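You operate a simulated robot arm through the tools that you are given. There is no shell and no other tool. Be economical: measure what you need, move in short steps, check, and stop when the job is done.

The job below is to be done with a simulated robot arm. You get a single attempt, and the scene is never put back.

JOB
Put the green flat case on the top of the low bench away on the top of the strapped flight case.

The check looks at the end state, three seconds after you hand in, the way a careful person would. Anything else that was tipped, shoved, dropped, spilled or broken makes it a failure.

ROBOT AND FRAMES
A 7-joint arm with a two-finger parallel gripper on a trunk, on a base that drives. Base frame: it is fixed to the floor where the robot stands at the start and does not move with it; the origin is under the middle of the robot, x ahead of it, y to its left, z up. Units: m, rad, N and s.
With the tool pointing down near the work surface it reaches from about 0.44 to 0.9 m from the robot's upright axis, wherever it stands. Its first joint turns from -2.007 to 2.007 rad. Places, roughly: top of the strapped flight case [0.7, 2.1, 0.4]. Payload 3.91 kg.
Tool frame: the origin (TCP) lies between the finger pads and is the grasp point; the fingertips stand 0.03 m ahead of it; z points along the fingers, y is the line along which they close. Largest opening 0.11 m; finger width 0.02, thickness 0.01; the body of the gripper, 0.048 by 0.112 m, starts 0.055 m behind the TCP.
Orientation is told as [roll, pitch, yaw] about the base's x, y, z axes, in that order, counted from this pose: with the fingers straight down and closing along the base's y, the tool's x points along the base's -x, its y along +y and its z along -z.

CONTROLS
- The arm moves only by the tool apply_moves. Its argument "deltas" is a list that holds one entry, the list of rows, each a list of 6 numbers: the shift along the tool's x, y, z in mm, then the turn, a rotation vector about the tool's x, y, z in degrees. In form: [[[dx, dy, dz, wx, wy, wz], ...]]. A call has 1 to 12 rows; each row shifts and turns the commanded pose from where the row before left it, along the tool's axes as they then stand. "hand" is the finger opening in mm, from 0 to 110, set as the call begins (left out, the last holds). Rows are played at 5 a second. More than 0.05 m and 0.15 rad between two rows, or a gripper value outside its range, and nothing of the call is played. A pose out of reach is approached as far as the arm can. The call stops where the force on the tool passes 40 N (or 10 N more than at its start, if that is more) or the arm is blocked; 0.2 s more then pass. The fingers move at their own pace (about 0.153 m/s each) and stop on an object; they squeeze with about 31 N. The grip force told is the motor's: it shows also when the fingers shut on nothing. Time passes only in rows, and 0.2 s behind the last, so rows that do not move let the fingers close. It gives the time, the measured TCP pose, the force on the tool (base axes), the opening and the grip force at its end, in the units of the frame above (readings bear some noise).
- Cameras (640 x 400 px; columns grow to the right, rows downward): "scene" is now at [0.2093, 0.1585, 1.0989]; the picture's right is [-0.56, -0.83, 0.00], its down [-0.59, 0.40, -0.70] and it looks along [0.58, -0.39, -0.71] (base axes); focal length 270 px, centre (320, 200). "wrist" rides on the gripper at [0.072, 0.017, -0.103] in the tool frame; the picture's right is [-0.23, 0.97, 0.00], its down [-0.76, -0.18, -0.62] and it looks along [-0.61, -0.14, 0.78] (tool axes); focal length 222 px, centre (320, 200). There is no depth. A picture from a camera that has moved, and an enlarged one, comes with that camera's place and axes in the base frame and with its lens.
- camera(camera): a new picture of that camera. The clock stands still meanwhile.
- move_column(by): slides the trunk up (or, below 0, down) by that many m; the arm and the scene camera ride with it, the base frame stays. It gives what a move gives, with no picture.
- roll_base(legs): drives the robot by 1 to 6 legs, each [ahead, left, turn to the left] in m, m and rad, along the robot's own axes; the way and the turn of a leg run together, so that a leg with both is an arc; at most 1.5 m and 3.142 rad a leg. The arm and the cameras ride along, it lands a little off, and it stops where it bumps. It gives what a move gives.
- head_to(pan, tilt): turns the head with the scene camera to pan (to the left, within 1.396 rad either way) and tilt (down, from -0.506 to 1.204), counted from straight ahead of the robot. It gives what a move gives.
- inspect(camera, box): a new picture of the part [left, top, right, bottom] of that camera's present view, enlarged. The clock stands still meanwhile.
- finish_job(): hands the job in; it is judged then, once.

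Go step by step. Nothing tells you exact positions but the pictures and the camera data: compare them with the known pose of the tool, close in by small moves and look again before you grip or let go. The budget is 120 turns and 98 pictures, counting those below and the enlarged ones. Unless the task says otherwise, let go and move clear before handing in, and close with one line.

The tools are called after "Call:" as a command line: name --argument value ..., lists and objects as JSON in quotes. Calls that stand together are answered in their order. apply_moves: Moves the arm, as the interface text tells. Its arguments: {"type":"object","properties":{"deltas":{"type":"array","items":{"type":"array","items":{"type":"array","items":{"type":"number"}}}},"hand":{"type":"number"}},"required":["deltas"]} The other tools are called the same way: move_column (by) slides the trunk up or down; roll_base (legs) drives the base; head_to (pan, tilt) turns the head that bears the scene camera; camera (camera) takes a picture; inspect (camera, box) takes an enlarged picture of a part of a camera's view; finish_job () hands the job in.

At the start:

```text
time: 0.0
position: [0.6214, -0.2403, 0.7439]
ee_rot: [0.0, 0.001, 0.0]
ft_force: [-0.5, 0.6, 0.1]
width: 0.1099
finger_force: 0.1
trunk travel left (down, up): [-0.45, 0.54]
robot x, y, heading: [-0.0026, -0.0029, 0.002]
head pan, tilt: [-0.597, 0.794]
```

scene: 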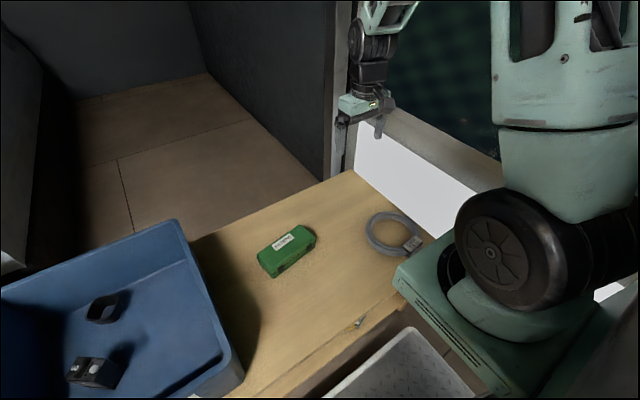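
wrist: 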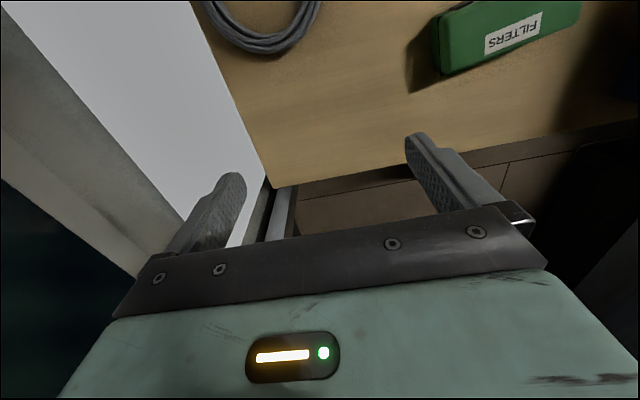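

The green case lies on the bench at roughly (0.59, 0.0, 0.48), with the gripper to its right. I'll look closer to get its size and yaw.

Call:
inspect --camera "scene" --box '[220, 190, 380, 290]'

Call:
inspect --camera "wrist" --box '[380, 0, 640, 162]'

```text
4.00 times, centred on (300, 240) of scene
camera zoom: at [0.2093, 0.1585, 1.0989], right [-0.56, -0.83, 0.0], down [-0.59, 0.4, -0.7], along [0.58, -0.39, -0.71], focal length 1078 px, centre (400, 40)
```

zoom: 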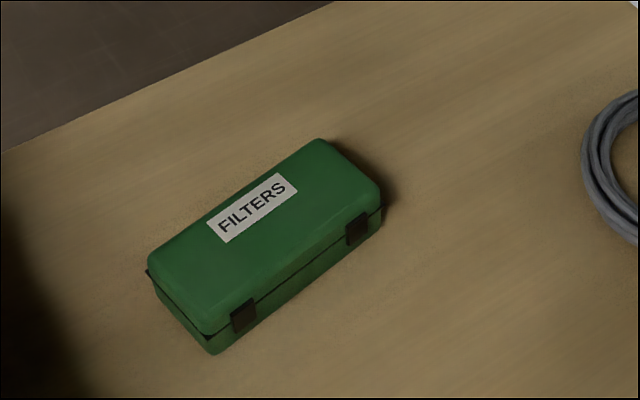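

```text
2.46 times, centred on (510, 81) of wrist
camera zoom: at [0.5494, -0.2224, 0.8476], right [0.23, 0.97, 0.0], down [0.76, -0.18, 0.62], along [0.61, -0.14, -0.78], focal length 547 px, centre (-148, 493)
```

zoom: 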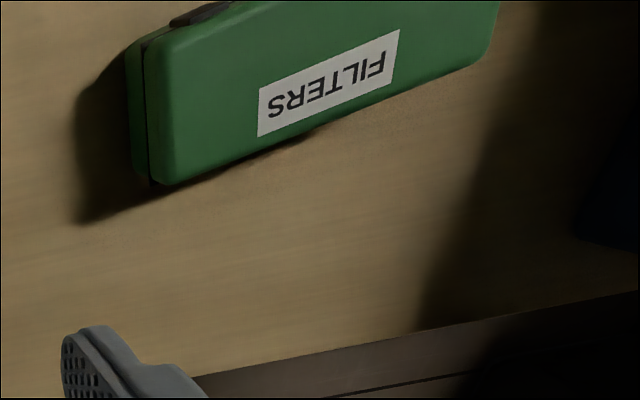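

The case is about 155 x 70 x 37 mm, centred near (0.606, 0.0), with its short axis about 11° from base x. I'll move above it and turn the tool by about 79° so the fingers close across the short side.

Call:
apply_moves --deltas '[[[3, 48, 0, 0, 0, 0], [3, 48, 0, 0, 0, 0], [3, 48, 0, 0, 0, 0], [3, 48, 0, 0, 0, 0], [3, 48, 0, 0, 0, 0]]]' --hand 110

Call:
apply_moves --deltas '[[[0, 0, 6, 0, 0, 7.9], [0, 0, 6, 0, 0, 7.9], [0, 0, 6, 0, 0, 7.9], [0, 0, 6, 0, 0, 7.9], [0, 0, 6, 0, 0, 7.9], [0, 0, 6, 0, 0, 7.9], [0, 0, 6, 0, 0, 7.9], [0, 0, 6, 0, 0, 7.9], [0, 0, 6, 0, 0, 7.9], [0, 0, 6, 0, 0, 7.9]]]'

Call:
camera --camera "wrist"

Call:
camera --camera "scene"

```text
time: 1.2
position: [0.6061, -0.0, 0.7426]
ee_rot: [-0.002, 0.0, -0.002]
ft_force: [0.3, 0.5, 0.3]
width: 0.1101
finger_force: 0.1
trunk travel left (down, up): [-0.45, 0.54]
robot x, y, heading: [0.0037, -0.0014, -0.001]
head pan, tilt: [-0.597, 0.794]
```

```text
time: 3.4
position: [0.6065, 0.0007, 0.6829]
ee_rot: [-0.002, -0.001, -1.383]
ft_force: [-1.2, -0.1, -0.6]
width: 0.1099
finger_force: 0.1
trunk travel left (down, up): [-0.45, 0.54]
robot x, y, heading: [-0.0028, 0.0001, -0.001]
head pan, tilt: [-0.597, 0.794]
```

```text
93 pictures are left
camera wrist: at [0.6094, 0.0754, 0.7871], right [1.0, -0.04, 0.0], down [-0.03, -0.78, 0.62], along [-0.03, -0.62, -0.78], focal length 222 px, centre (320, 200)
```

wrist: 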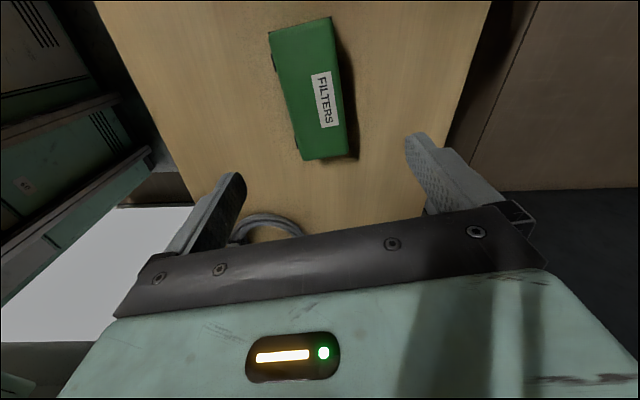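

```text
92 pictures are left
camera scene: at [0.2093, 0.1585, 1.0989], right [-0.56, -0.83, 0.0], down [-0.59, 0.4, -0.7], along [0.58, -0.39, -0.71], focal length 270 px, centre (320, 200)
```

scene: 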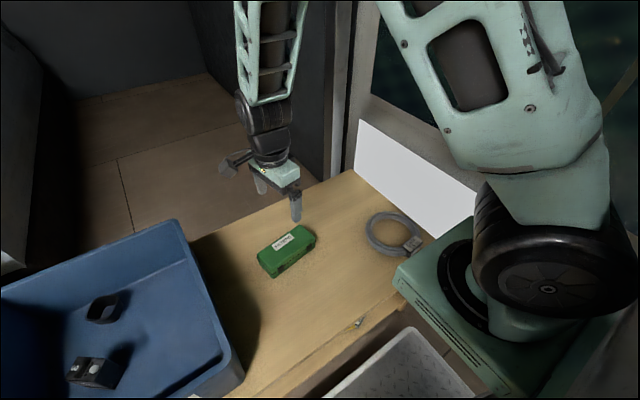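

Wrist view agrees: centre near (0.60, 0.0), long axis about 98–100°. I'll correct slightly, descend partway and look.

Call:
apply_moves --deltas '[[[0, -5, 30, 0, 0, 1.5], [0, 0, 40, 0, 0, 0], [0, 0, 40, 0, 0, 0], [0, 0, 20, 0, 0, 0]]]'

Call:
camera --camera "wrist"

Call:
inspect --camera "scene" --box '[220, 170, 380, 290]'

```text
time: 4.4
position: [0.6024, -0.0008, 0.5526]
ee_rot: [0.0, -0.001, -1.404]
ft_force: [0.1, -0.2, -0.3]
width: 0.1098
finger_force: 0.1
trunk travel left (down, up): [-0.45, 0.54]
robot x, y, heading: [-0.0009, 0.0016, 0.0]
head pan, tilt: [-0.597, 0.794]
```

```text
91 pictures are left
camera wrist: at [0.6071, 0.0723, 0.657], right [1.0, -0.06, 0.0], down [-0.05, -0.78, 0.62], along [-0.04, -0.62, -0.78], focal length 222 px, centre (320, 200)
```

wrist: 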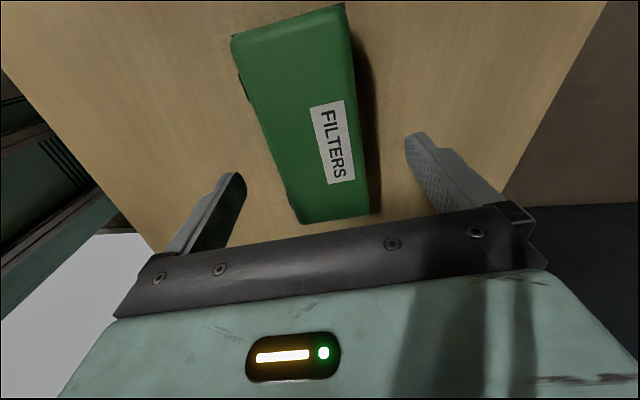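

```text
3.33 times, centred on (300, 230) of scene
camera zoom: at [0.2092, 0.1586, 1.099], right [-0.56, -0.83, 0.0], down [-0.59, 0.4, -0.7], along [0.58, -0.39, -0.71], focal length 898 px, centre (387, 100)
```

zoom: 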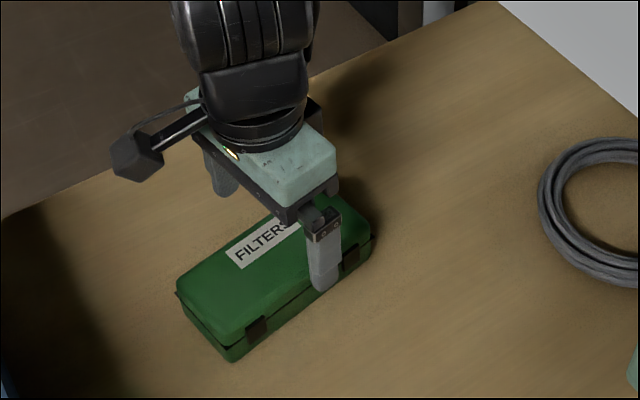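

Aligned: centre about (0.600, -0.002), width 67 mm. Descending to TCP z ≈ 0.495, then closing.

Call:
apply_moves --deltas '[[[0, -2, 20, 0, 0, 0], [0, 0, 20, 0, 0, 0], [0, 0, 10, 0, 0, 0], [0, 0, 6, 0, 0, 0], [0, 0, 0, 0, 0, 0]]]'

Call:
inspect --camera "scene" --box '[220, 170, 380, 290]'

```text
time: 5.6
position: [0.5996, -0.0009, 0.4974]
ee_rot: [0.002, -0.001, -1.404]
ft_force: [0.2, -0.2, 0.4]
width: 0.1099
finger_force: 0.0
trunk travel left (down, up): [-0.45, 0.54]
robot x, y, heading: [-0.0032, -0.0023, 0.001]
head pan, tilt: [-0.597, 0.794]
```

```text
3.33 times, centred on (300, 230) of scene
camera zoom: at [0.2093, 0.1585, 1.0989], right [-0.56, -0.83, 0.0], down [-0.59, 0.4, -0.7], along [0.58, -0.39, -0.71], focal length 898 px, centre (387, 100)
```

zoom: 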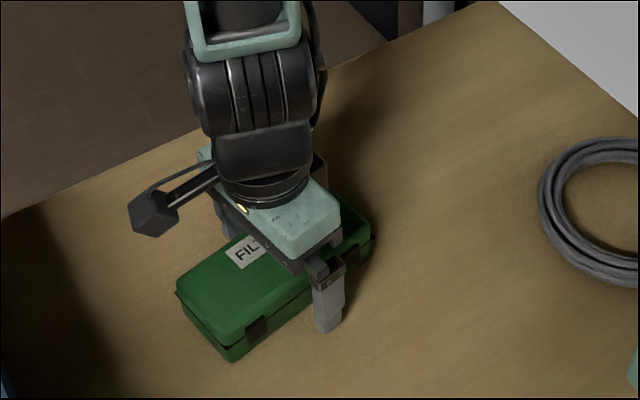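

The near finger stands clear just outside the case and close to the bench. Closing now.

Call:
apply_moves --deltas '[[[0, 0, 0, 0, 0, 0], [0, 0, 0, 0, 0, 0], [0, 0, 0, 0, 0, 0], [0, 0, 0, 0, 0, 0], [0, 0, 0, 0, 0, 0]]]' --hand 30

Call:
apply_moves --deltas '[[[0, 0, -15, 0, 0, 0], [0, 0, -25, 0, 0, 0], [0, 0, -30, 0, 0, 0], [0, 0, -40, 0, 0, 0], [0, 0, -40, 0, 0, 0], [0, 0, -40, 0, 0, 0], [0, 0, 0, 0, 0, 0]]]'

Call:
camera --camera "scene"

Call:
camera --camera "wrist"

```text
time: 6.8
position: [0.5996, -0.0002, 0.4979]
ee_rot: [-0.001, 0.001, -1.406]
ft_force: [1.0, 0.9, 0.1]
width: 0.0677
finger_force: 30.5
trunk travel left (down, up): [-0.45, 0.54]
robot x, y, heading: [-0.0034, 0.0014, 0.002]
head pan, tilt: [-0.597, 0.794]
```

```text
time: 8.4
position: [0.5995, 0.001, 0.6868]
ee_rot: [0.0, 0.0, -1.405]
ft_force: [0.0, 0.1, -3.4]
width: 0.0677
finger_force: 31.1
trunk travel left (down, up): [-0.45, 0.54]
robot x, y, heading: [-0.0017, 0.0007, 0.002]
head pan, tilt: [-0.597, 0.794]
```

```text
88 pictures are left
camera scene: at [0.2094, 0.1585, 1.0988], right [-0.56, -0.83, 0.0], down [-0.59, 0.4, -0.7], along [0.58, -0.39, -0.71], focal length 270 px, centre (320, 200)
```

scene: 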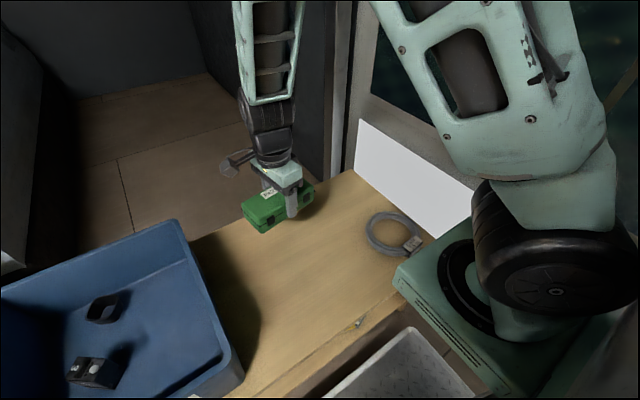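

```text
87 pictures are left
camera wrist: at [0.6042, 0.0739, 0.7911], right [1.0, -0.06, 0.0], down [-0.05, -0.78, 0.62], along [-0.04, -0.62, -0.78], focal length 222 px, centre (320, 200)
```

wrist: 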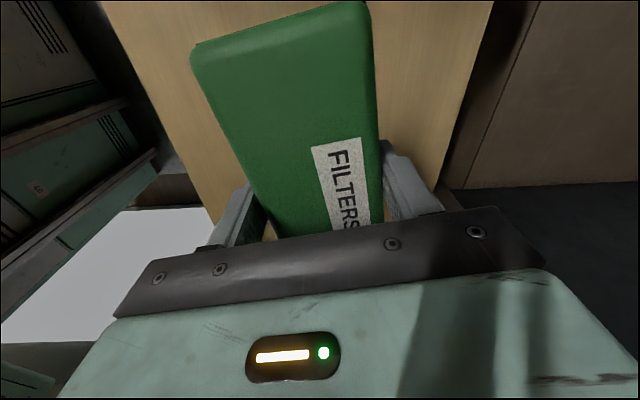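

The case is held and lifted. Next I look around toward the flight case at the left, and at the drive path.

Call:
head_to --pan 1.2 --tilt 0.45

Call:
camera --camera "scene"

Call:
head_to --pan 0.5 --tilt 0.8

Call:
camera --camera "scene"

Call:
head_to --pan 1.396 --tilt 0.9

Call:
camera --camera "scene"

```text
time: 10.2
position: [0.6003, -0.0003, 0.6874]
ee_rot: [0.002, -0.001, -1.405]
ft_force: [0.5, 0.1, -3.2]
width: 0.0679
finger_force: 30.7
trunk travel left (down, up): [-0.45, 0.54]
robot x, y, heading: [-0.0024, 0.0007, -0.004]
head pan, tilt: [1.201, 0.45]
```

```text
86 pictures are left
camera scene: at [0.1757, 0.2898, 1.1288], right [0.93, -0.36, 0.0], down [-0.16, -0.41, -0.9], along [0.33, 0.84, -0.44], focal length 270 px, centre (320, 200)
```

scene: 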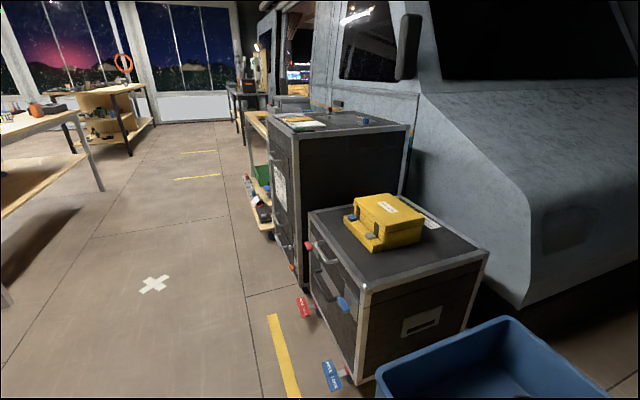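

```text
time: 11.3
position: [0.5995, -0.0001, 0.6864]
ee_rot: [0.0, 0.0, -1.405]
ft_force: [0.0, -0.4, -4.3]
width: 0.0676
finger_force: 31.0
trunk travel left (down, up): [-0.45, 0.54]
robot x, y, heading: [0.0004, 0.0006, -0.004]
head pan, tilt: [0.499, 0.799]
```

```text
85 pictures are left
camera scene: at [0.2133, 0.2428, 1.0984], right [0.48, -0.88, 0.0], down [-0.63, -0.34, -0.7], along [0.61, 0.33, -0.72], focal length 270 px, centre (320, 200)
```

scene: 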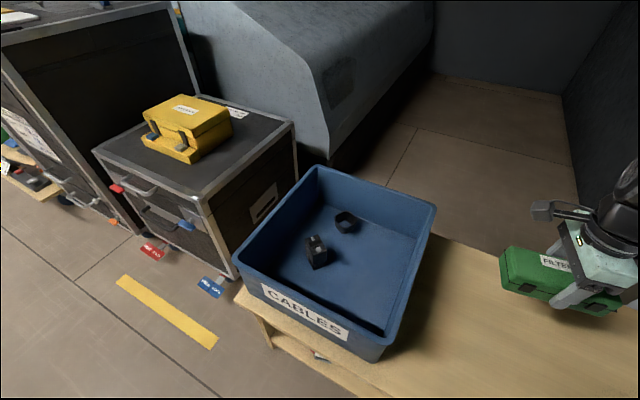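

```text
time: 12.5
position: [0.5997, -0.0003, 0.6865]
ee_rot: [-0.001, 0.0, -1.406]
ft_force: [-1.2, -0.5, -3.9]
width: 0.0678
finger_force: 30.9
trunk travel left (down, up): [-0.45, 0.54]
robot x, y, heading: [0.0015, -0.0005, -0.002]
head pan, tilt: [1.396, 0.901]
```

```text
84 pictures are left
camera scene: at [0.1556, 0.2784, 1.0905], right [0.98, -0.17, 0.0], down [-0.14, -0.77, -0.62], along [0.11, 0.61, -0.78], focal length 270 px, centre (320, 200)
```

scene: 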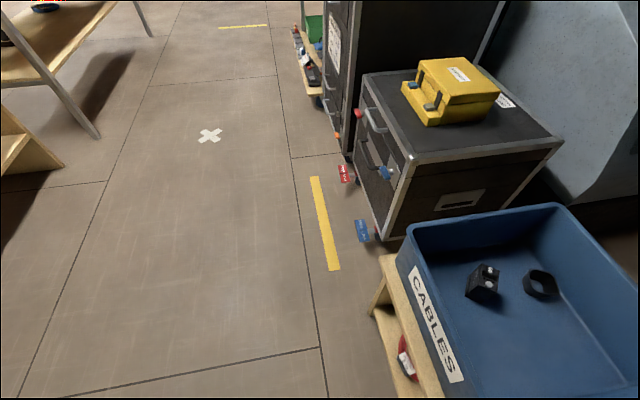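

There are two flight cases: a lower one with a yellow case on it, and a taller one behind it. I need to tell which one is strapped.

Call:
head_to --pan 1.2 --tilt 0.35

Call:
inspect --camera "scene" --box '[220, 100, 500, 275]'

Call:
inspect --camera "scene" --box '[220, 60, 340, 180]'

Call:
inspect --camera "scene" --box '[220, 220, 500, 399]'

```text
time: 13.4
position: [0.5994, -0.0001, 0.6869]
ee_rot: [0.0, 0.001, -1.405]
ft_force: [-0.6, 0.4, -3.6]
width: 0.0678
finger_force: 30.8
trunk travel left (down, up): [-0.45, 0.54]
robot x, y, heading: [0.002, 0.0013, -0.0]
head pan, tilt: [1.201, 0.351]
```

```text
2.29 times, centred on (360, 188) of scene
camera zoom: at [0.1761, 0.2909, 1.138], right [0.93, -0.36, 0.0], down [-0.12, -0.32, -0.94], along [0.34, 0.88, -0.34], focal length 616 px, centre (229, 229)
```

zoom: 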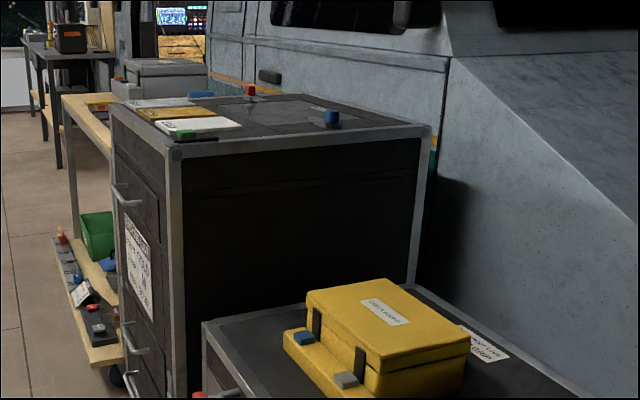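

```text
3.33 times, centred on (280, 120) of scene
camera zoom: at [0.1761, 0.2909, 1.138], right [0.93, -0.36, 0.0], down [-0.12, -0.32, -0.94], along [0.34, 0.88, -0.34], focal length 898 px, centre (453, 467)
```

zoom: 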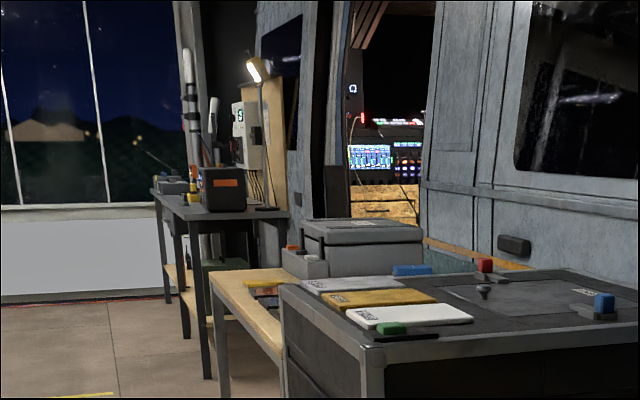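

```text
2.23 times, centred on (360, 310) of scene
camera zoom: at [0.1761, 0.2909, 1.138], right [0.93, -0.36, 0.0], down [-0.12, -0.32, -0.94], along [0.34, 0.88, -0.34], focal length 602 px, centre (231, -45)
```

zoom: 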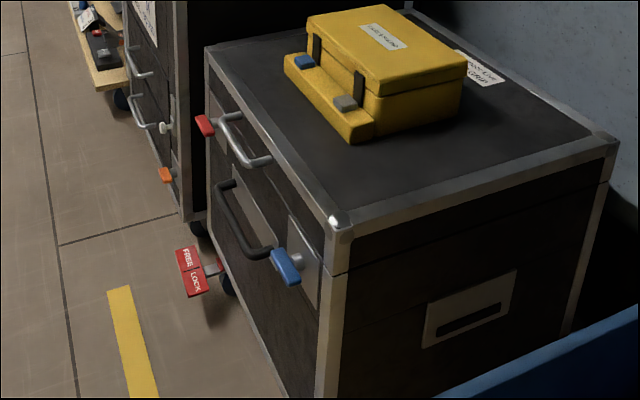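

Neither visible case is plainly strapped, and the given spot (0.7, 2.1) seems to be behind the tall case. I'll raise the trunk, back off the bench and turn left for a look along the aisle.

Call:
move_column --by 0.35

Call:
roll_base --legs '[[-0.2, 0, 0], [0, 0, 1.57]]'

Call:
head_to --pan -0.5 --tilt 0.45

Call:
camera --camera "scene"

Call:
head_to --pan 0.2 --tilt 0.45

Call:
camera --camera "scene"

```text
time: 16.9
position: [0.5999, 0.0004, 1.0367]
ee_rot: [0.001, 0.0, -1.406]
ft_force: [0.3, -1.8, -4.0]
width: 0.0677
finger_force: 30.6
trunk travel left (down, up): [-0.8, 0.19]
robot x, y, heading: [0.0011, -0.0039, 0.002]
head pan, tilt: [1.201, 0.351]
```

```text
time: 22.3
position: [-0.1987, 0.5995, 1.037]
ee_rot: [0.002, -0.001, 0.162]
ft_force: [-0.6, 0.0, -3.7]
width: 0.0682
finger_force: 30.4
trunk travel left (down, up): [-0.8, 0.19]
robot x, y, heading: [-0.2004, -0.0006, 1.57]
head pan, tilt: [1.201, 0.351]
```

```text
time: 24.0
position: [-0.1988, 0.5991, 1.0362]
ee_rot: [0.0, -0.001, 0.163]
ft_force: [-1.0, -0.5, -3.3]
width: 0.0677
finger_force: 31.0
trunk travel left (down, up): [-0.8, 0.19]
robot x, y, heading: [-0.1983, 0.0003, 1.569]
head pan, tilt: [-0.499, 0.45]
```

```text
80 pictures are left
camera scene: at [-0.3604, 0.2224, 1.4788], right [0.88, -0.48, 0.0], down [-0.21, -0.38, -0.9], along [0.43, 0.79, -0.44], focal length 270 px, centre (320, 200)
```

scene: 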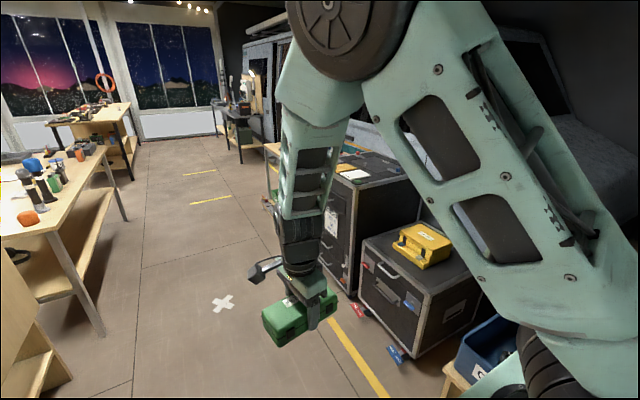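

```text
time: 25.1
position: [-0.1983, 0.6, 1.0375]
ee_rot: [-0.001, 0.001, 0.163]
ft_force: [-0.6, -0.2, -3.5]
width: 0.0678
finger_force: 31.0
trunk travel left (down, up): [-0.8, 0.19]
robot x, y, heading: [-0.2012, -0.0019, 1.568]
head pan, tilt: [0.201, 0.45]
```

```text
79 pictures are left
camera scene: at [-0.4226, 0.232, 1.4788], right [0.98, 0.2, 0.0], down [0.09, -0.43, -0.9], along [-0.18, 0.88, -0.44], focal length 270 px, centre (320, 200)
```

scene: 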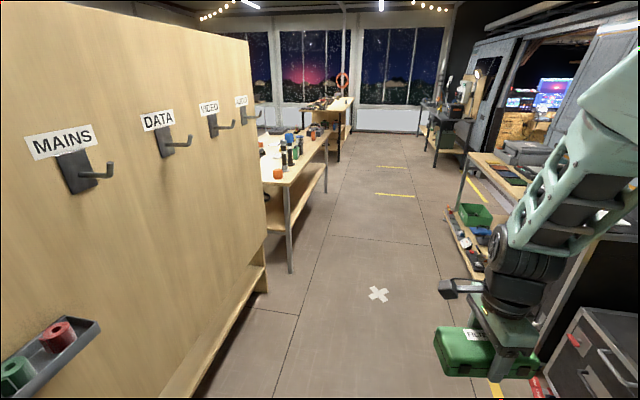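

The low case's top is at z ≈ 0.55 (x 0.52–1.0, y 0.8–1.3) and the tall one's at about 0.9 (y 1.3–1.9). I'll roll down the clear aisle to see what lies past the tall case around (0.7, 2.1).

Call:
roll_base --legs '[[1.1, 0, 0]]'

Call:
head_to --pan -0.9 --tilt 0.5

Call:
camera --camera "scene"

Call:
head_to --pan -0.2 --tilt 0.5

Call:
camera --camera "scene"

```text
time: 30.6
position: [-0.1989, 1.6748, 1.0376]
ee_rot: [-0.001, 0.001, 0.167]
ft_force: [0.3, 0.4, -2.9]
width: 0.0681
finger_force: 31.2
trunk travel left (down, up): [-0.8, 0.19]
robot x, y, heading: [-0.198, 1.0747, 1.569]
head pan, tilt: [0.201, 0.45]
```

```text
time: 31.9
position: [-0.1985, 1.6739, 1.0365]
ee_rot: [-0.001, -0.001, 0.167]
ft_force: [-0.6, -0.8, -3.2]
width: 0.0678
finger_force: 31.4
trunk travel left (down, up): [-0.8, 0.19]
robot x, y, heading: [-0.1976, 1.0728, 1.573]
head pan, tilt: [-0.901, 0.499]
```

```text
78 pictures are left
camera scene: at [-0.3328, 1.2724, 1.4744], right [0.62, -0.78, 0.0], down [-0.37, -0.3, -0.88], along [0.69, 0.55, -0.48], focal length 270 px, centre (320, 200)
```

scene: 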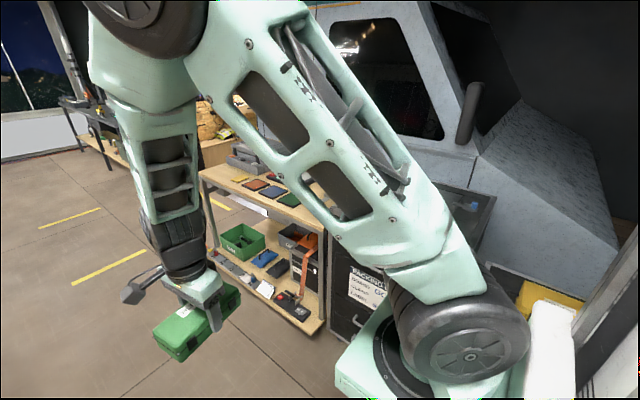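

```text
time: 33.0
position: [-0.1986, 1.674, 1.0372]
ee_rot: [0.0, 0.0, 0.167]
ft_force: [1.1, 0.0, -3.2]
width: 0.0676
finger_force: 30.6
trunk travel left (down, up): [-0.8, 0.19]
robot x, y, heading: [-0.2038, 1.0765, 1.572]
head pan, tilt: [-0.201, 0.499]
```

```text
77 pictures are left
camera scene: at [-0.3859, 1.3049, 1.4744], right [0.98, -0.2, 0.0], down [-0.1, -0.47, -0.88], along [0.17, 0.86, -0.48], focal length 270 px, centre (320, 200)
```

scene: 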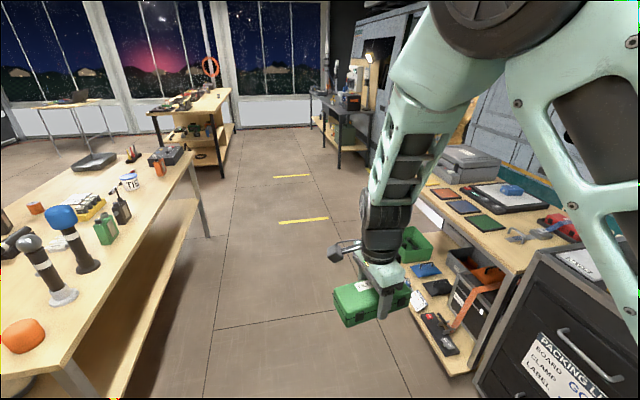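

There it is: a small dark case with an orange strap stands on the lower shelf of the wooden bench, near (0.7, 2.1). Looking closer.

Call:
inspect --camera "scene" --box '[380, 180, 560, 380]'

Call:
head_to --pan -0.9 --tilt 0.5

Call:
inspect --camera "scene" --box '[190, 170, 350, 340]'

```text
2.00 times, centred on (470, 280) of scene
camera zoom: at [-0.3859, 1.3049, 1.4744], right [0.98, -0.2, 0.0], down [-0.1, -0.47, -0.88], along [0.17, 0.86, -0.48], focal length 539 px, centre (20, 40)
```

zoom: 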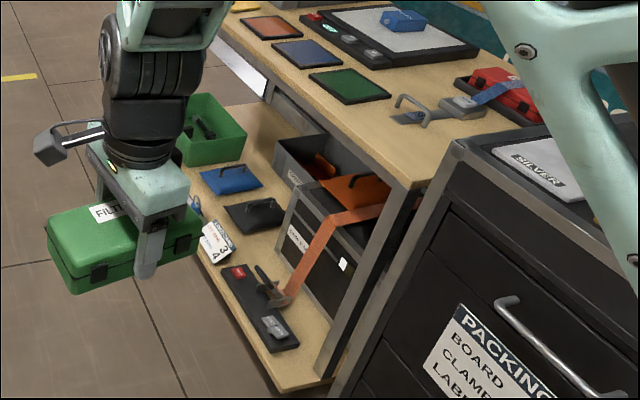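

```text
time: 34.1
position: [-0.1995, 1.676, 1.038]
ee_rot: [0.001, 0.001, 0.166]
ft_force: [0.1, -1.0, -3.3]
width: 0.0681
finger_force: 30.7
trunk travel left (down, up): [-0.8, 0.19]
robot x, y, heading: [-0.1981, 1.0727, 1.572]
head pan, tilt: [-0.901, 0.499]
```

```text
2.35 times, centred on (270, 255) of scene
camera zoom: at [-0.3328, 1.2724, 1.4744], right [0.62, -0.78, 0.0], down [-0.37, -0.3, -0.88], along [0.69, 0.55, -0.48], focal length 634 px, centre (438, 71)
```

zoom: 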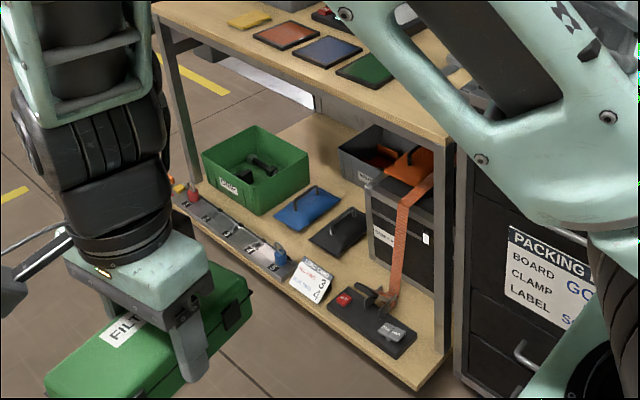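

The target is that small strapped case on the bench's lower shelf, under the bench top, so a vertical tool won't fit. I'll pull the arm in, drive in front of it and turn to face it for a good look.

Call:
apply_moves --deltas '[[[7, -43, 0, 0, 0, 0], [7, -43, 0, 0, 0, 0], [7, -43, 0, 0, 0, 0]]]'

Call:
roll_base --legs '[[0, 0.3, 0], [1.02, 0, 0], [0, 0, -1.57]]'

Call:
head_to --pan 0.0 --tilt 0.7

Call:
camera --camera "scene"

```text
time: 34.9
position: [-0.2014, 1.5488, 1.0378]
ee_rot: [-0.001, 0.0, 0.167]
ft_force: [0.1, -0.1, -3.9]
width: 0.0679
finger_force: 30.6
out of reach, approached as far as the arm can: row 3
trunk travel left (down, up): [-0.8, 0.19]
robot x, y, heading: [-0.2016, 1.0753, 1.576]
head pan, tilt: [-0.901, 0.499]
```

```text
time: 45.6
position: [-0.0301, 2.0624, 1.0368]
ee_rot: [-0.004, -0.001, -1.441]
ft_force: [0.9, -0.2, -3.1]
width: 0.0678
finger_force: 31.0
trunk travel left (down, up): [-0.8, 0.19]
robot x, y, heading: [-0.5017, 2.0806, -0.036]
head pan, tilt: [-0.901, 0.499]
```

```text
time: 46.8
position: [-0.0302, 2.0611, 1.0357]
ee_rot: [-0.003, 0.0, -1.439]
ft_force: [0.5, 0.1, -3.5]
width: 0.0677
finger_force: 30.7
trunk travel left (down, up): [-0.8, 0.19]
robot x, y, heading: [-0.505, 2.0743, -0.037]
head pan, tilt: [0.0, 0.7]
```

```text
74 pictures are left
camera scene: at [-0.2689, 2.2721, 1.4567], right [-0.04, -1.0, 0.0], down [-0.64, 0.02, -0.77], along [0.76, -0.03, -0.64], focal length 270 px, centre (320, 200)
```

scene: 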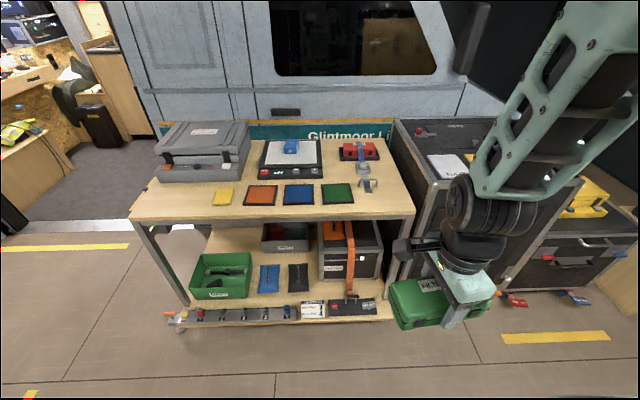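

Good view. I'll lower the trunk to see under the bench top.

Call:
inspect --camera "scene" --box '[240, 190, 420, 330]'

Call:
move_column --by -0.6

Call:
head_to --pan -0.1 --tilt 0.4

Call:
camera --camera "scene"

```text
2.86 times, centred on (330, 260) of scene
camera zoom: at [-0.2689, 2.2721, 1.4567], right [-0.04, -1.0, 0.0], down [-0.64, 0.02, -0.77], along [0.76, -0.03, -0.64], focal length 770 px, centre (291, 29)
```

zoom: 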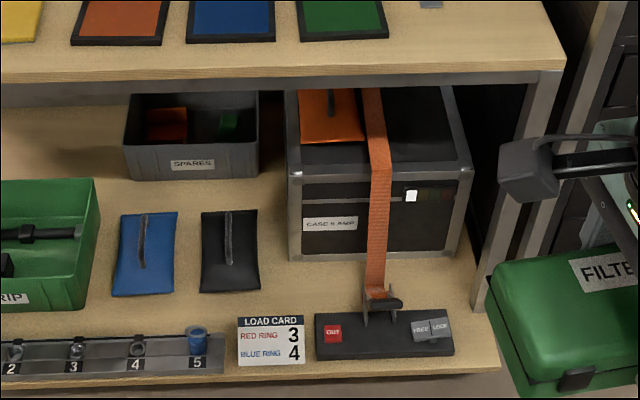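

```text
refused: -0.6 is not a number from -0.4 to 0.4
```

```text
time: 47.6
position: [-0.0305, 2.0619, 1.035]
ee_rot: [-0.004, 0.0, -1.438]
ft_force: [-0.4, 0.1, -2.3]
width: 0.0681
finger_force: 30.9
trunk travel left (down, up): [-0.8, 0.19]
robot x, y, heading: [-0.5021, 2.0778, -0.037]
head pan, tilt: [-0.099, 0.4]
```

```text
72 pictures are left
camera scene: at [-0.262, 2.2627, 1.4834], right [-0.13, -0.99, 0.0], down [-0.39, 0.05, -0.92], along [0.91, -0.12, -0.39], focal length 270 px, centre (320, 200)
```

scene: 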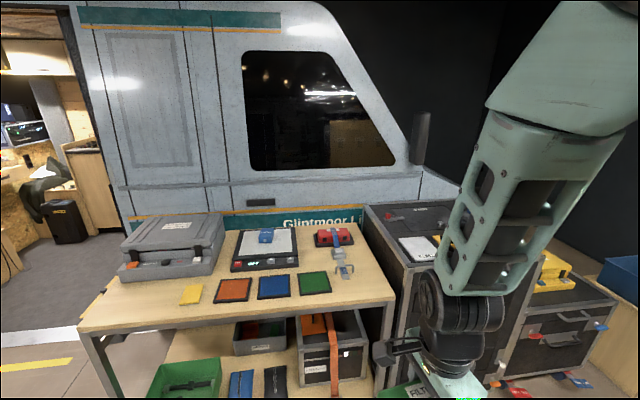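

The flight case's top (z≈0.40) spans x≥0.595, y 1.92–2.24. An orange pouch and the strap cover the left, so the free part is y≈1.92–2.06. The bench rail bottom is at about z 0.70, front edge x≈0.46. The tool must go in tilted forward about 60° from vertical, camera side up, so I'll need a tilted regrasp. First I test in free air that the arm can turn to yaw 180°.

Call:
apply_moves --deltas '[[[-6, 45, 0, 0, 0, 0], [-6, 45, 0, 0, 0, 0], [-6, 45, 0, 0, 0, 0]]]'

Call:
apply_moves --deltas '[[[0, 0, 0, 0, 0, 8.3], [0, 0, 0, 0, 0, 8.3], [0, 0, 0, 0, 0, 8.3], [0, 0, 0, 0, 0, 8.3], [0, 0, 0, 0, 0, 8.3], [0, 0, 0, 0, 0, 8.3], [0, 0, 0, 0, 0, 8.3], [0, 0, 0, 0, 0, 8.3], [0, 0, 0, 0, 0, 8.3], [0, 0, 0, 0, 0, 8.3], [0, 0, 0, 0, 0, 8.3], [0, 0, 0, 0, 0, 8.3]]]'

```text
time: 48.4
position: [0.1076, 2.0601, 1.0371]
ee_rot: [-0.002, 0.001, -1.44]
ft_force: [-0.3, -0.1, -3.4]
width: 0.068
finger_force: 30.9
trunk travel left (down, up): [-0.8, 0.19]
robot x, y, heading: [-0.504, 2.0771, -0.036]
head pan, tilt: [-0.099, 0.4]
```

```text
time: 51.0
position: [0.1063, 2.0621, 1.0356]
ee_rot: [0.003, -0.001, 3.102]
ft_force: [0.4, 0.1, -4.6]
width: 0.0676
finger_force: 31.3
trunk travel left (down, up): [-0.8, 0.19]
robot x, y, heading: [-0.5074, 2.0742, -0.042]
head pan, tilt: [-0.099, 0.4]
```

Yaw 180° works. Now testing the 60° forward tilt here in free air.

Call:
apply_moves --deltas '[[[0, 0, 0, 0, 7.5, 0], [0, 0, 0, 0, 7.5, 0], [0, 0, 0, 0, 7.5, 0], [0, 0, 0, 0, 7.5, 0], [0, 0, 0, 0, 7.5, 0], [0, 0, 0, 0, 7.5, 0], [0, 0, 0, 0, 7.5, 0], [0, 0, 0, 0, 7.5, 0]]]'

Call:
head_to --pan -0.4 --tilt 0.5

Call:
camera --camera "scene"

Call:
camera --camera "wrist"

```text
time: 52.8
position: [0.1203, 2.0681, 1.0254]
ee_rot: [0.016, 0.996, 3.12]
ft_force: [-0.4, 0.0, -3.1]
width: 0.0678
finger_force: 31.0
out of reach, approached as far as the arm can: row 3, 7, 8
trunk travel left (down, up): [-0.8, 0.19]
robot x, y, heading: [-0.5052, 2.0741, -0.035]
head pan, tilt: [-0.099, 0.4]
```

```text
time: 53.6
position: [0.1199, 2.0703, 1.0246]
ee_rot: [0.02, 0.993, 3.118]
ft_force: [-0.2, 0.9, -4.0]
width: 0.068
finger_force: 31.3
trunk travel left (down, up): [-0.8, 0.19]
robot x, y, heading: [-0.5057, 2.0716, -0.033]
head pan, tilt: [-0.4, 0.499]
```

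```text
71 pictures are left
camera scene: at [-0.2712, 2.2369, 1.4744], right [-0.42, -0.91, 0.0], down [-0.43, 0.2, -0.88], along [0.8, -0.37, -0.48], focal length 270 px, centre (320, 200)
```

scene: 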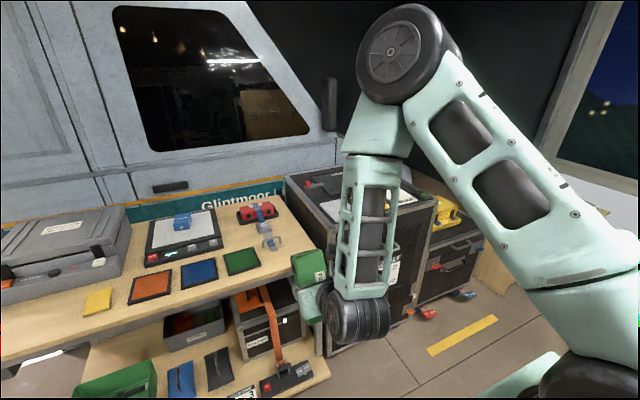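

```text
70 pictures are left
camera wrist: at [0.0721, 2.0549, 1.1427], right [-0.16, -0.97, -0.18], down [-0.93, 0.21, -0.3], along [0.33, 0.12, -0.94], focal length 222 px, centre (320, 200)
```

wrist: 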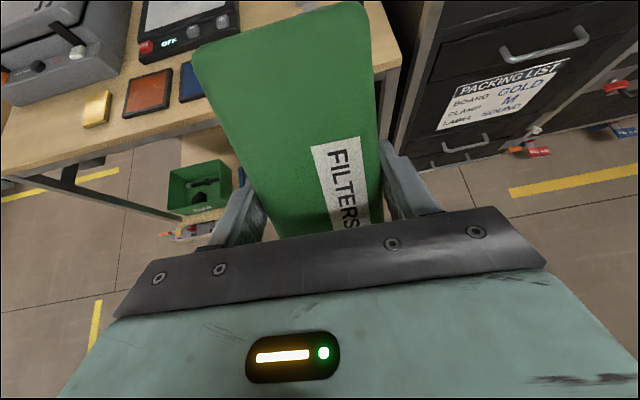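

The tilt nearly works here, but the forearm stands vertical. With the trunk low and a longer reach the forearm should lie flatter, so I'll emulate that by raising and extending the tool.

Call:
apply_moves --deltas '[[[48, 0, 0, 0, 0, 0], [48, 0, 0, 0, 0, 0], [48, 0, 0, 0, 0, 0], [48, 0, 0, 0, 0, 0], [48, 0, 0, 0, 0, 0]]]'

Call:
camera --camera "scene"

```text
time: 54.8
position: [0.2513, 2.066, 1.2256]
ee_rot: [0.017, 0.994, 3.12]
ft_force: [0.4, 0.0, -4.3]
width: 0.0677
finger_force: 31.0
trunk travel left (down, up): [-0.8, 0.19]
robot x, y, heading: [-0.5053, 2.0759, -0.04]
head pan, tilt: [-0.4, 0.499]
```

```text
69 pictures are left
camera scene: at [-0.271, 2.2367, 1.4743], right [-0.42, -0.91, 0.0], down [-0.43, 0.2, -0.88], along [0.8, -0.37, -0.48], focal length 270 px, centre (320, 200)
```

scene: 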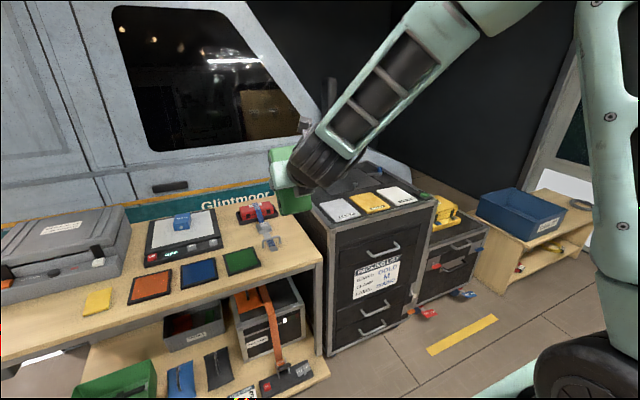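

The forearm is flatter now. Extending further and tilting a little more to see the attainable posture.

Call:
apply_moves --deltas '[[[22, 0, 33, 0, 4, 0], [22, 0, 33, 0, 4, 0], [22, 0, 33, 0, 4, 0]]]'

Call:
head_to --pan -0.5 --tilt 0.2

Call:
camera --camera "scene"

```text
time: 55.6
position: [0.3655, 2.0616, 1.2356]
ee_rot: [0.029, 1.207, 3.128]
ft_force: [-0.5, -0.2, -2.4]
width: 0.0677
finger_force: 30.8
trunk travel left (down, up): [-0.8, 0.19]
robot x, y, heading: [-0.5037, 2.0765, -0.036]
head pan, tilt: [-0.4, 0.499]
```

```text
time: 56.4
position: [0.3661, 2.0628, 1.2355]
ee_rot: [0.025, 1.206, 3.128]
ft_force: [1.2, -0.8, -3.0]
width: 0.068
finger_force: 31.0
trunk travel left (down, up): [-0.8, 0.19]
robot x, y, heading: [-0.5052, 2.0787, -0.031]
head pan, tilt: [-0.499, 0.201]
```

```text
68 pictures are left
camera scene: at [-0.2735, 2.2277, 1.502], right [-0.51, -0.86, 0.0], down [-0.17, 0.1, -0.98], along [0.84, -0.5, -0.2], focal length 270 px, centre (320, 200)
```

scene: 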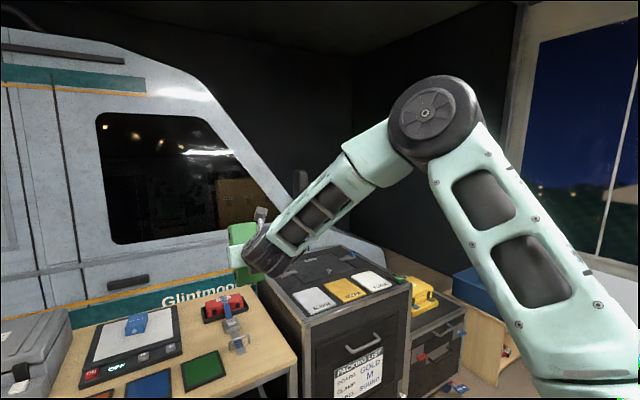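

This posture works (radius 0.87, pitch 69°, forearm about 40°). Now I return the tool to vertical and strafe back to the empty low bench to set the case down and regrasp it tilted.

Call:
apply_moves --deltas '[[[-20, 0, -33, 0, -4, 0], [-20, 0, -33, 0, -4, 0], [-20, 0, -33, 0, -4, 0], [0, 0, 0, 0, -7.12, 0], [0, 0, 0, 0, -7.12, 0], [0, 0, 0, 0, -7.12, 0], [0, 0, 0, 0, -7.12, 0], [0, 0, 0, 0, -7.12, 0], [0, 0, 0, 0, -7.12, 0], [0, 0, 0, 0, -7.12, 0], [0, 0, 0, 0, -7.2, 0]]]'

```text
time: 58.8
position: [0.2523, 2.0651, 1.2232]
ee_rot: [0.009, -0.001, 3.106]
ft_force: [-0.7, 0.1, -2.9]
width: 0.0681
finger_force: 30.5
trunk travel left (down, up): [-0.8, 0.19]
robot x, y, heading: [-0.5033, 2.078, -0.037]
head pan, tilt: [-0.499, 0.201]
```

Call:
apply_moves --deltas '[[[-37, 0, 45, 0, 0, 0], [-37, 0, 45, 0, 0, 0], [-37, 0, 45, 0, 0, 0], [-37, 0, 45, 0, 0, 0]]]'

Call:
roll_base --legs '[[0, 0, 0.037], [0, -1.04, 0], [0, -1.04, 0], [0.4, 0, 0]]'

Call:
head_to --pan -0.3 --tilt 0.8

Call:
camera --camera "scene"

```text
refused: row 1 steps farther than a row can; nothing moved
```

```text
time: 71.5
position: [0.683, 0.0808, 1.2242]
ee_rot: [0.009, 0.001, -3.099]
ft_force: [-0.2, -0.9, -3.4]
width: 0.0678
finger_force: 30.6
trunk travel left (down, up): [-0.8, 0.19]
robot x, y, heading: [-0.0725, 0.0313, 0.04]
head pan, tilt: [-0.499, 0.201]
```

```text
time: 72.5
position: [0.6822, 0.0792, 1.2222]
ee_rot: [0.011, 0.001, -3.102]
ft_force: [-0.6, -0.8, -3.3]
width: 0.0677
finger_force: 30.4
trunk travel left (down, up): [-0.8, 0.19]
robot x, y, heading: [-0.0735, 0.0318, 0.042]
head pan, tilt: [-0.3, 0.799]
```

```text
67 pictures are left
camera scene: at [0.1382, 0.2209, 1.4485], right [-0.26, -0.97, 0.0], down [-0.69, 0.18, -0.7], along [0.67, -0.18, -0.72], focal length 270 px, centre (320, 200)
```

scene: 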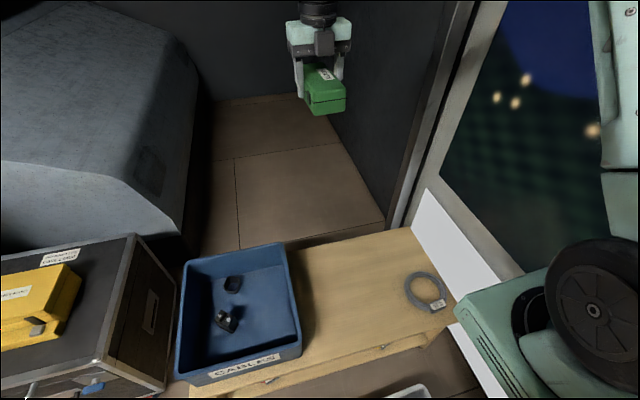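

The route was clear. The bench front edge is at x≈0.36, bin right wall y≈0.2, cable at y≈-0.27. I'll back up, straighten, and put the case down centred near (0.52, -0.02), lowering by the trunk.

Call:
roll_base --legs '[[-0.23, -0.05, -0.04]]'

Call:
apply_moves --deltas '[[[31, 0, 0, 0, 0, 0], [31, 0, 0, 0, 0, 0], [0, 0, 0, 0, 0, 0]]]'

Call:
move_column --by -0.4

Call:
camera --camera "scene"

```text
time: 74.3
position: [0.4495, -0.0084, 1.2227]
ee_rot: [0.008, -0.001, 3.139]
ft_force: [0.7, 0.3, -2.6]
width: 0.0679
finger_force: 31.0
trunk travel left (down, up): [-0.8, 0.19]
robot x, y, heading: [-0.3067, -0.025, 0.003]
head pan, tilt: [-0.3, 0.799]
```

```text
time: 75.1
position: [0.5119, -0.0076, 1.2233]
ee_rot: [0.012, -0.001, 3.137]
ft_force: [0.1, -0.1, -2.6]
width: 0.068
finger_force: 30.9
trunk travel left (down, up): [-0.8, 0.19]
robot x, y, heading: [-0.3044, -0.0267, 0.002]
head pan, tilt: [-0.3, 0.799]
```

```text
time: 78.9
position: [0.5134, -0.0066, 0.8232]
ee_rot: [0.01, 0.0, 3.138]
ft_force: [0.1, -0.3, -3.4]
width: 0.068
finger_force: 31.3
trunk travel left (down, up): [-0.4, 0.59]
robot x, y, heading: [-0.3107, -0.0229, -0.003]
head pan, tilt: [-0.3, 0.799]
```

```text
66 pictures are left
camera scene: at [-0.0884, 0.1563, 1.0484], right [-0.3, -0.95, 0.0], down [-0.68, 0.21, -0.7], along [0.67, -0.21, -0.72], focal length 270 px, centre (320, 200)
```

scene: 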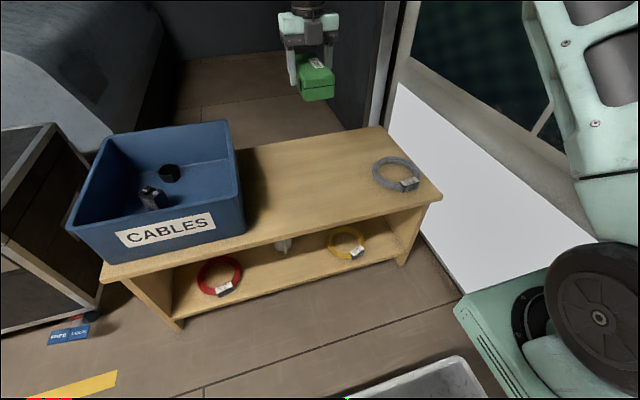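

Call:
move_column --by -0.29

Call:
camera --camera "scene"

```text
time: 81.8
position: [0.5117, -0.0073, 0.5334]
ee_rot: [0.009, 0.001, 3.14]
ft_force: [-0.2, -0.4, -2.0]
width: 0.0679
finger_force: 30.9
trunk travel left (down, up): [-0.11, 0.88]
robot x, y, heading: [-0.31, -0.0252, 0.005]
head pan, tilt: [-0.3, 0.799]
```

```text
65 pictures are left
camera scene: at [-0.0884, 0.1563, 0.7584], right [-0.3, -0.95, 0.0], down [-0.68, 0.21, -0.7], along [0.67, -0.21, -0.72], focal length 270 px, centre (320, 200)
```

scene: 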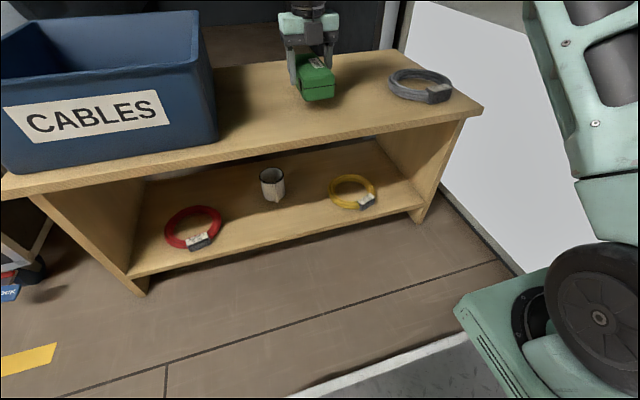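

Call:
apply_moves --deltas '[[[0, 0, 15, 0, 0, 0], [0, 0, 10, 0, 0, 0], [0, 0, 5, 0, 0, 0], [0, 0, 4, 0, 0, 0], [0, 0, 0, 0, 0, 0]]]'

Call:
inspect --camera "scene" --box '[260, 30, 380, 120]'

```text
time: 83.0
position: [0.5111, -0.0068, 0.5003]
ee_rot: [0.008, 0.0, 3.137]
ft_force: [-0.7, -0.5, 9.7]
width: 0.0679
finger_force: 31.1
trunk travel left (down, up): [-0.11, 0.88]
robot x, y, heading: [-0.3115, -0.0222, 0.001]
head pan, tilt: [-0.3, 0.799]
```

```text
4.44 times, centred on (320, 75) of scene
camera zoom: at [-0.0888, 0.1563, 0.7587], right [-0.3, -0.95, 0.0], down [-0.68, 0.21, -0.7], along [0.67, -0.21, -0.72], focal length 1198 px, centre (320, 756)
```

zoom: 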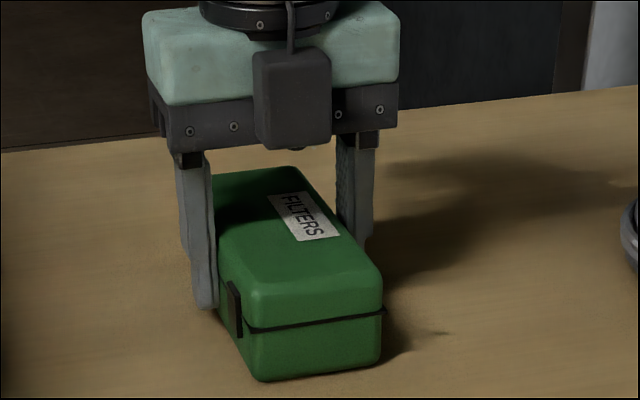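

It's touching the bench. Before releasing I check the wrist camera's side.

Call:
camera --camera "wrist"

```text
63 pictures are left
camera wrist: at [0.5836, -0.0229, 0.6045], right [-0.23, -0.97, 0.01], down [-0.76, 0.19, 0.62], along [-0.6, 0.14, -0.78], focal length 222 px, centre (320, 200)
```

wrist: 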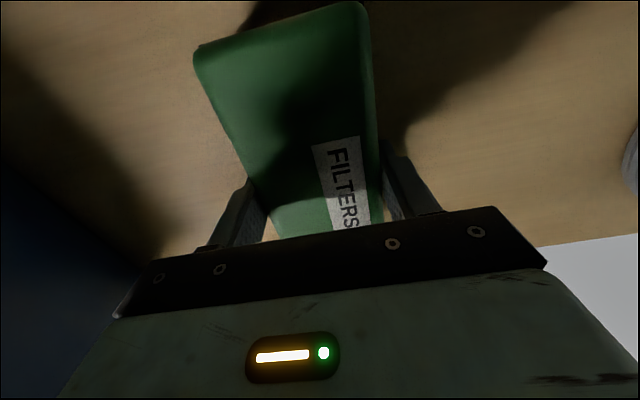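

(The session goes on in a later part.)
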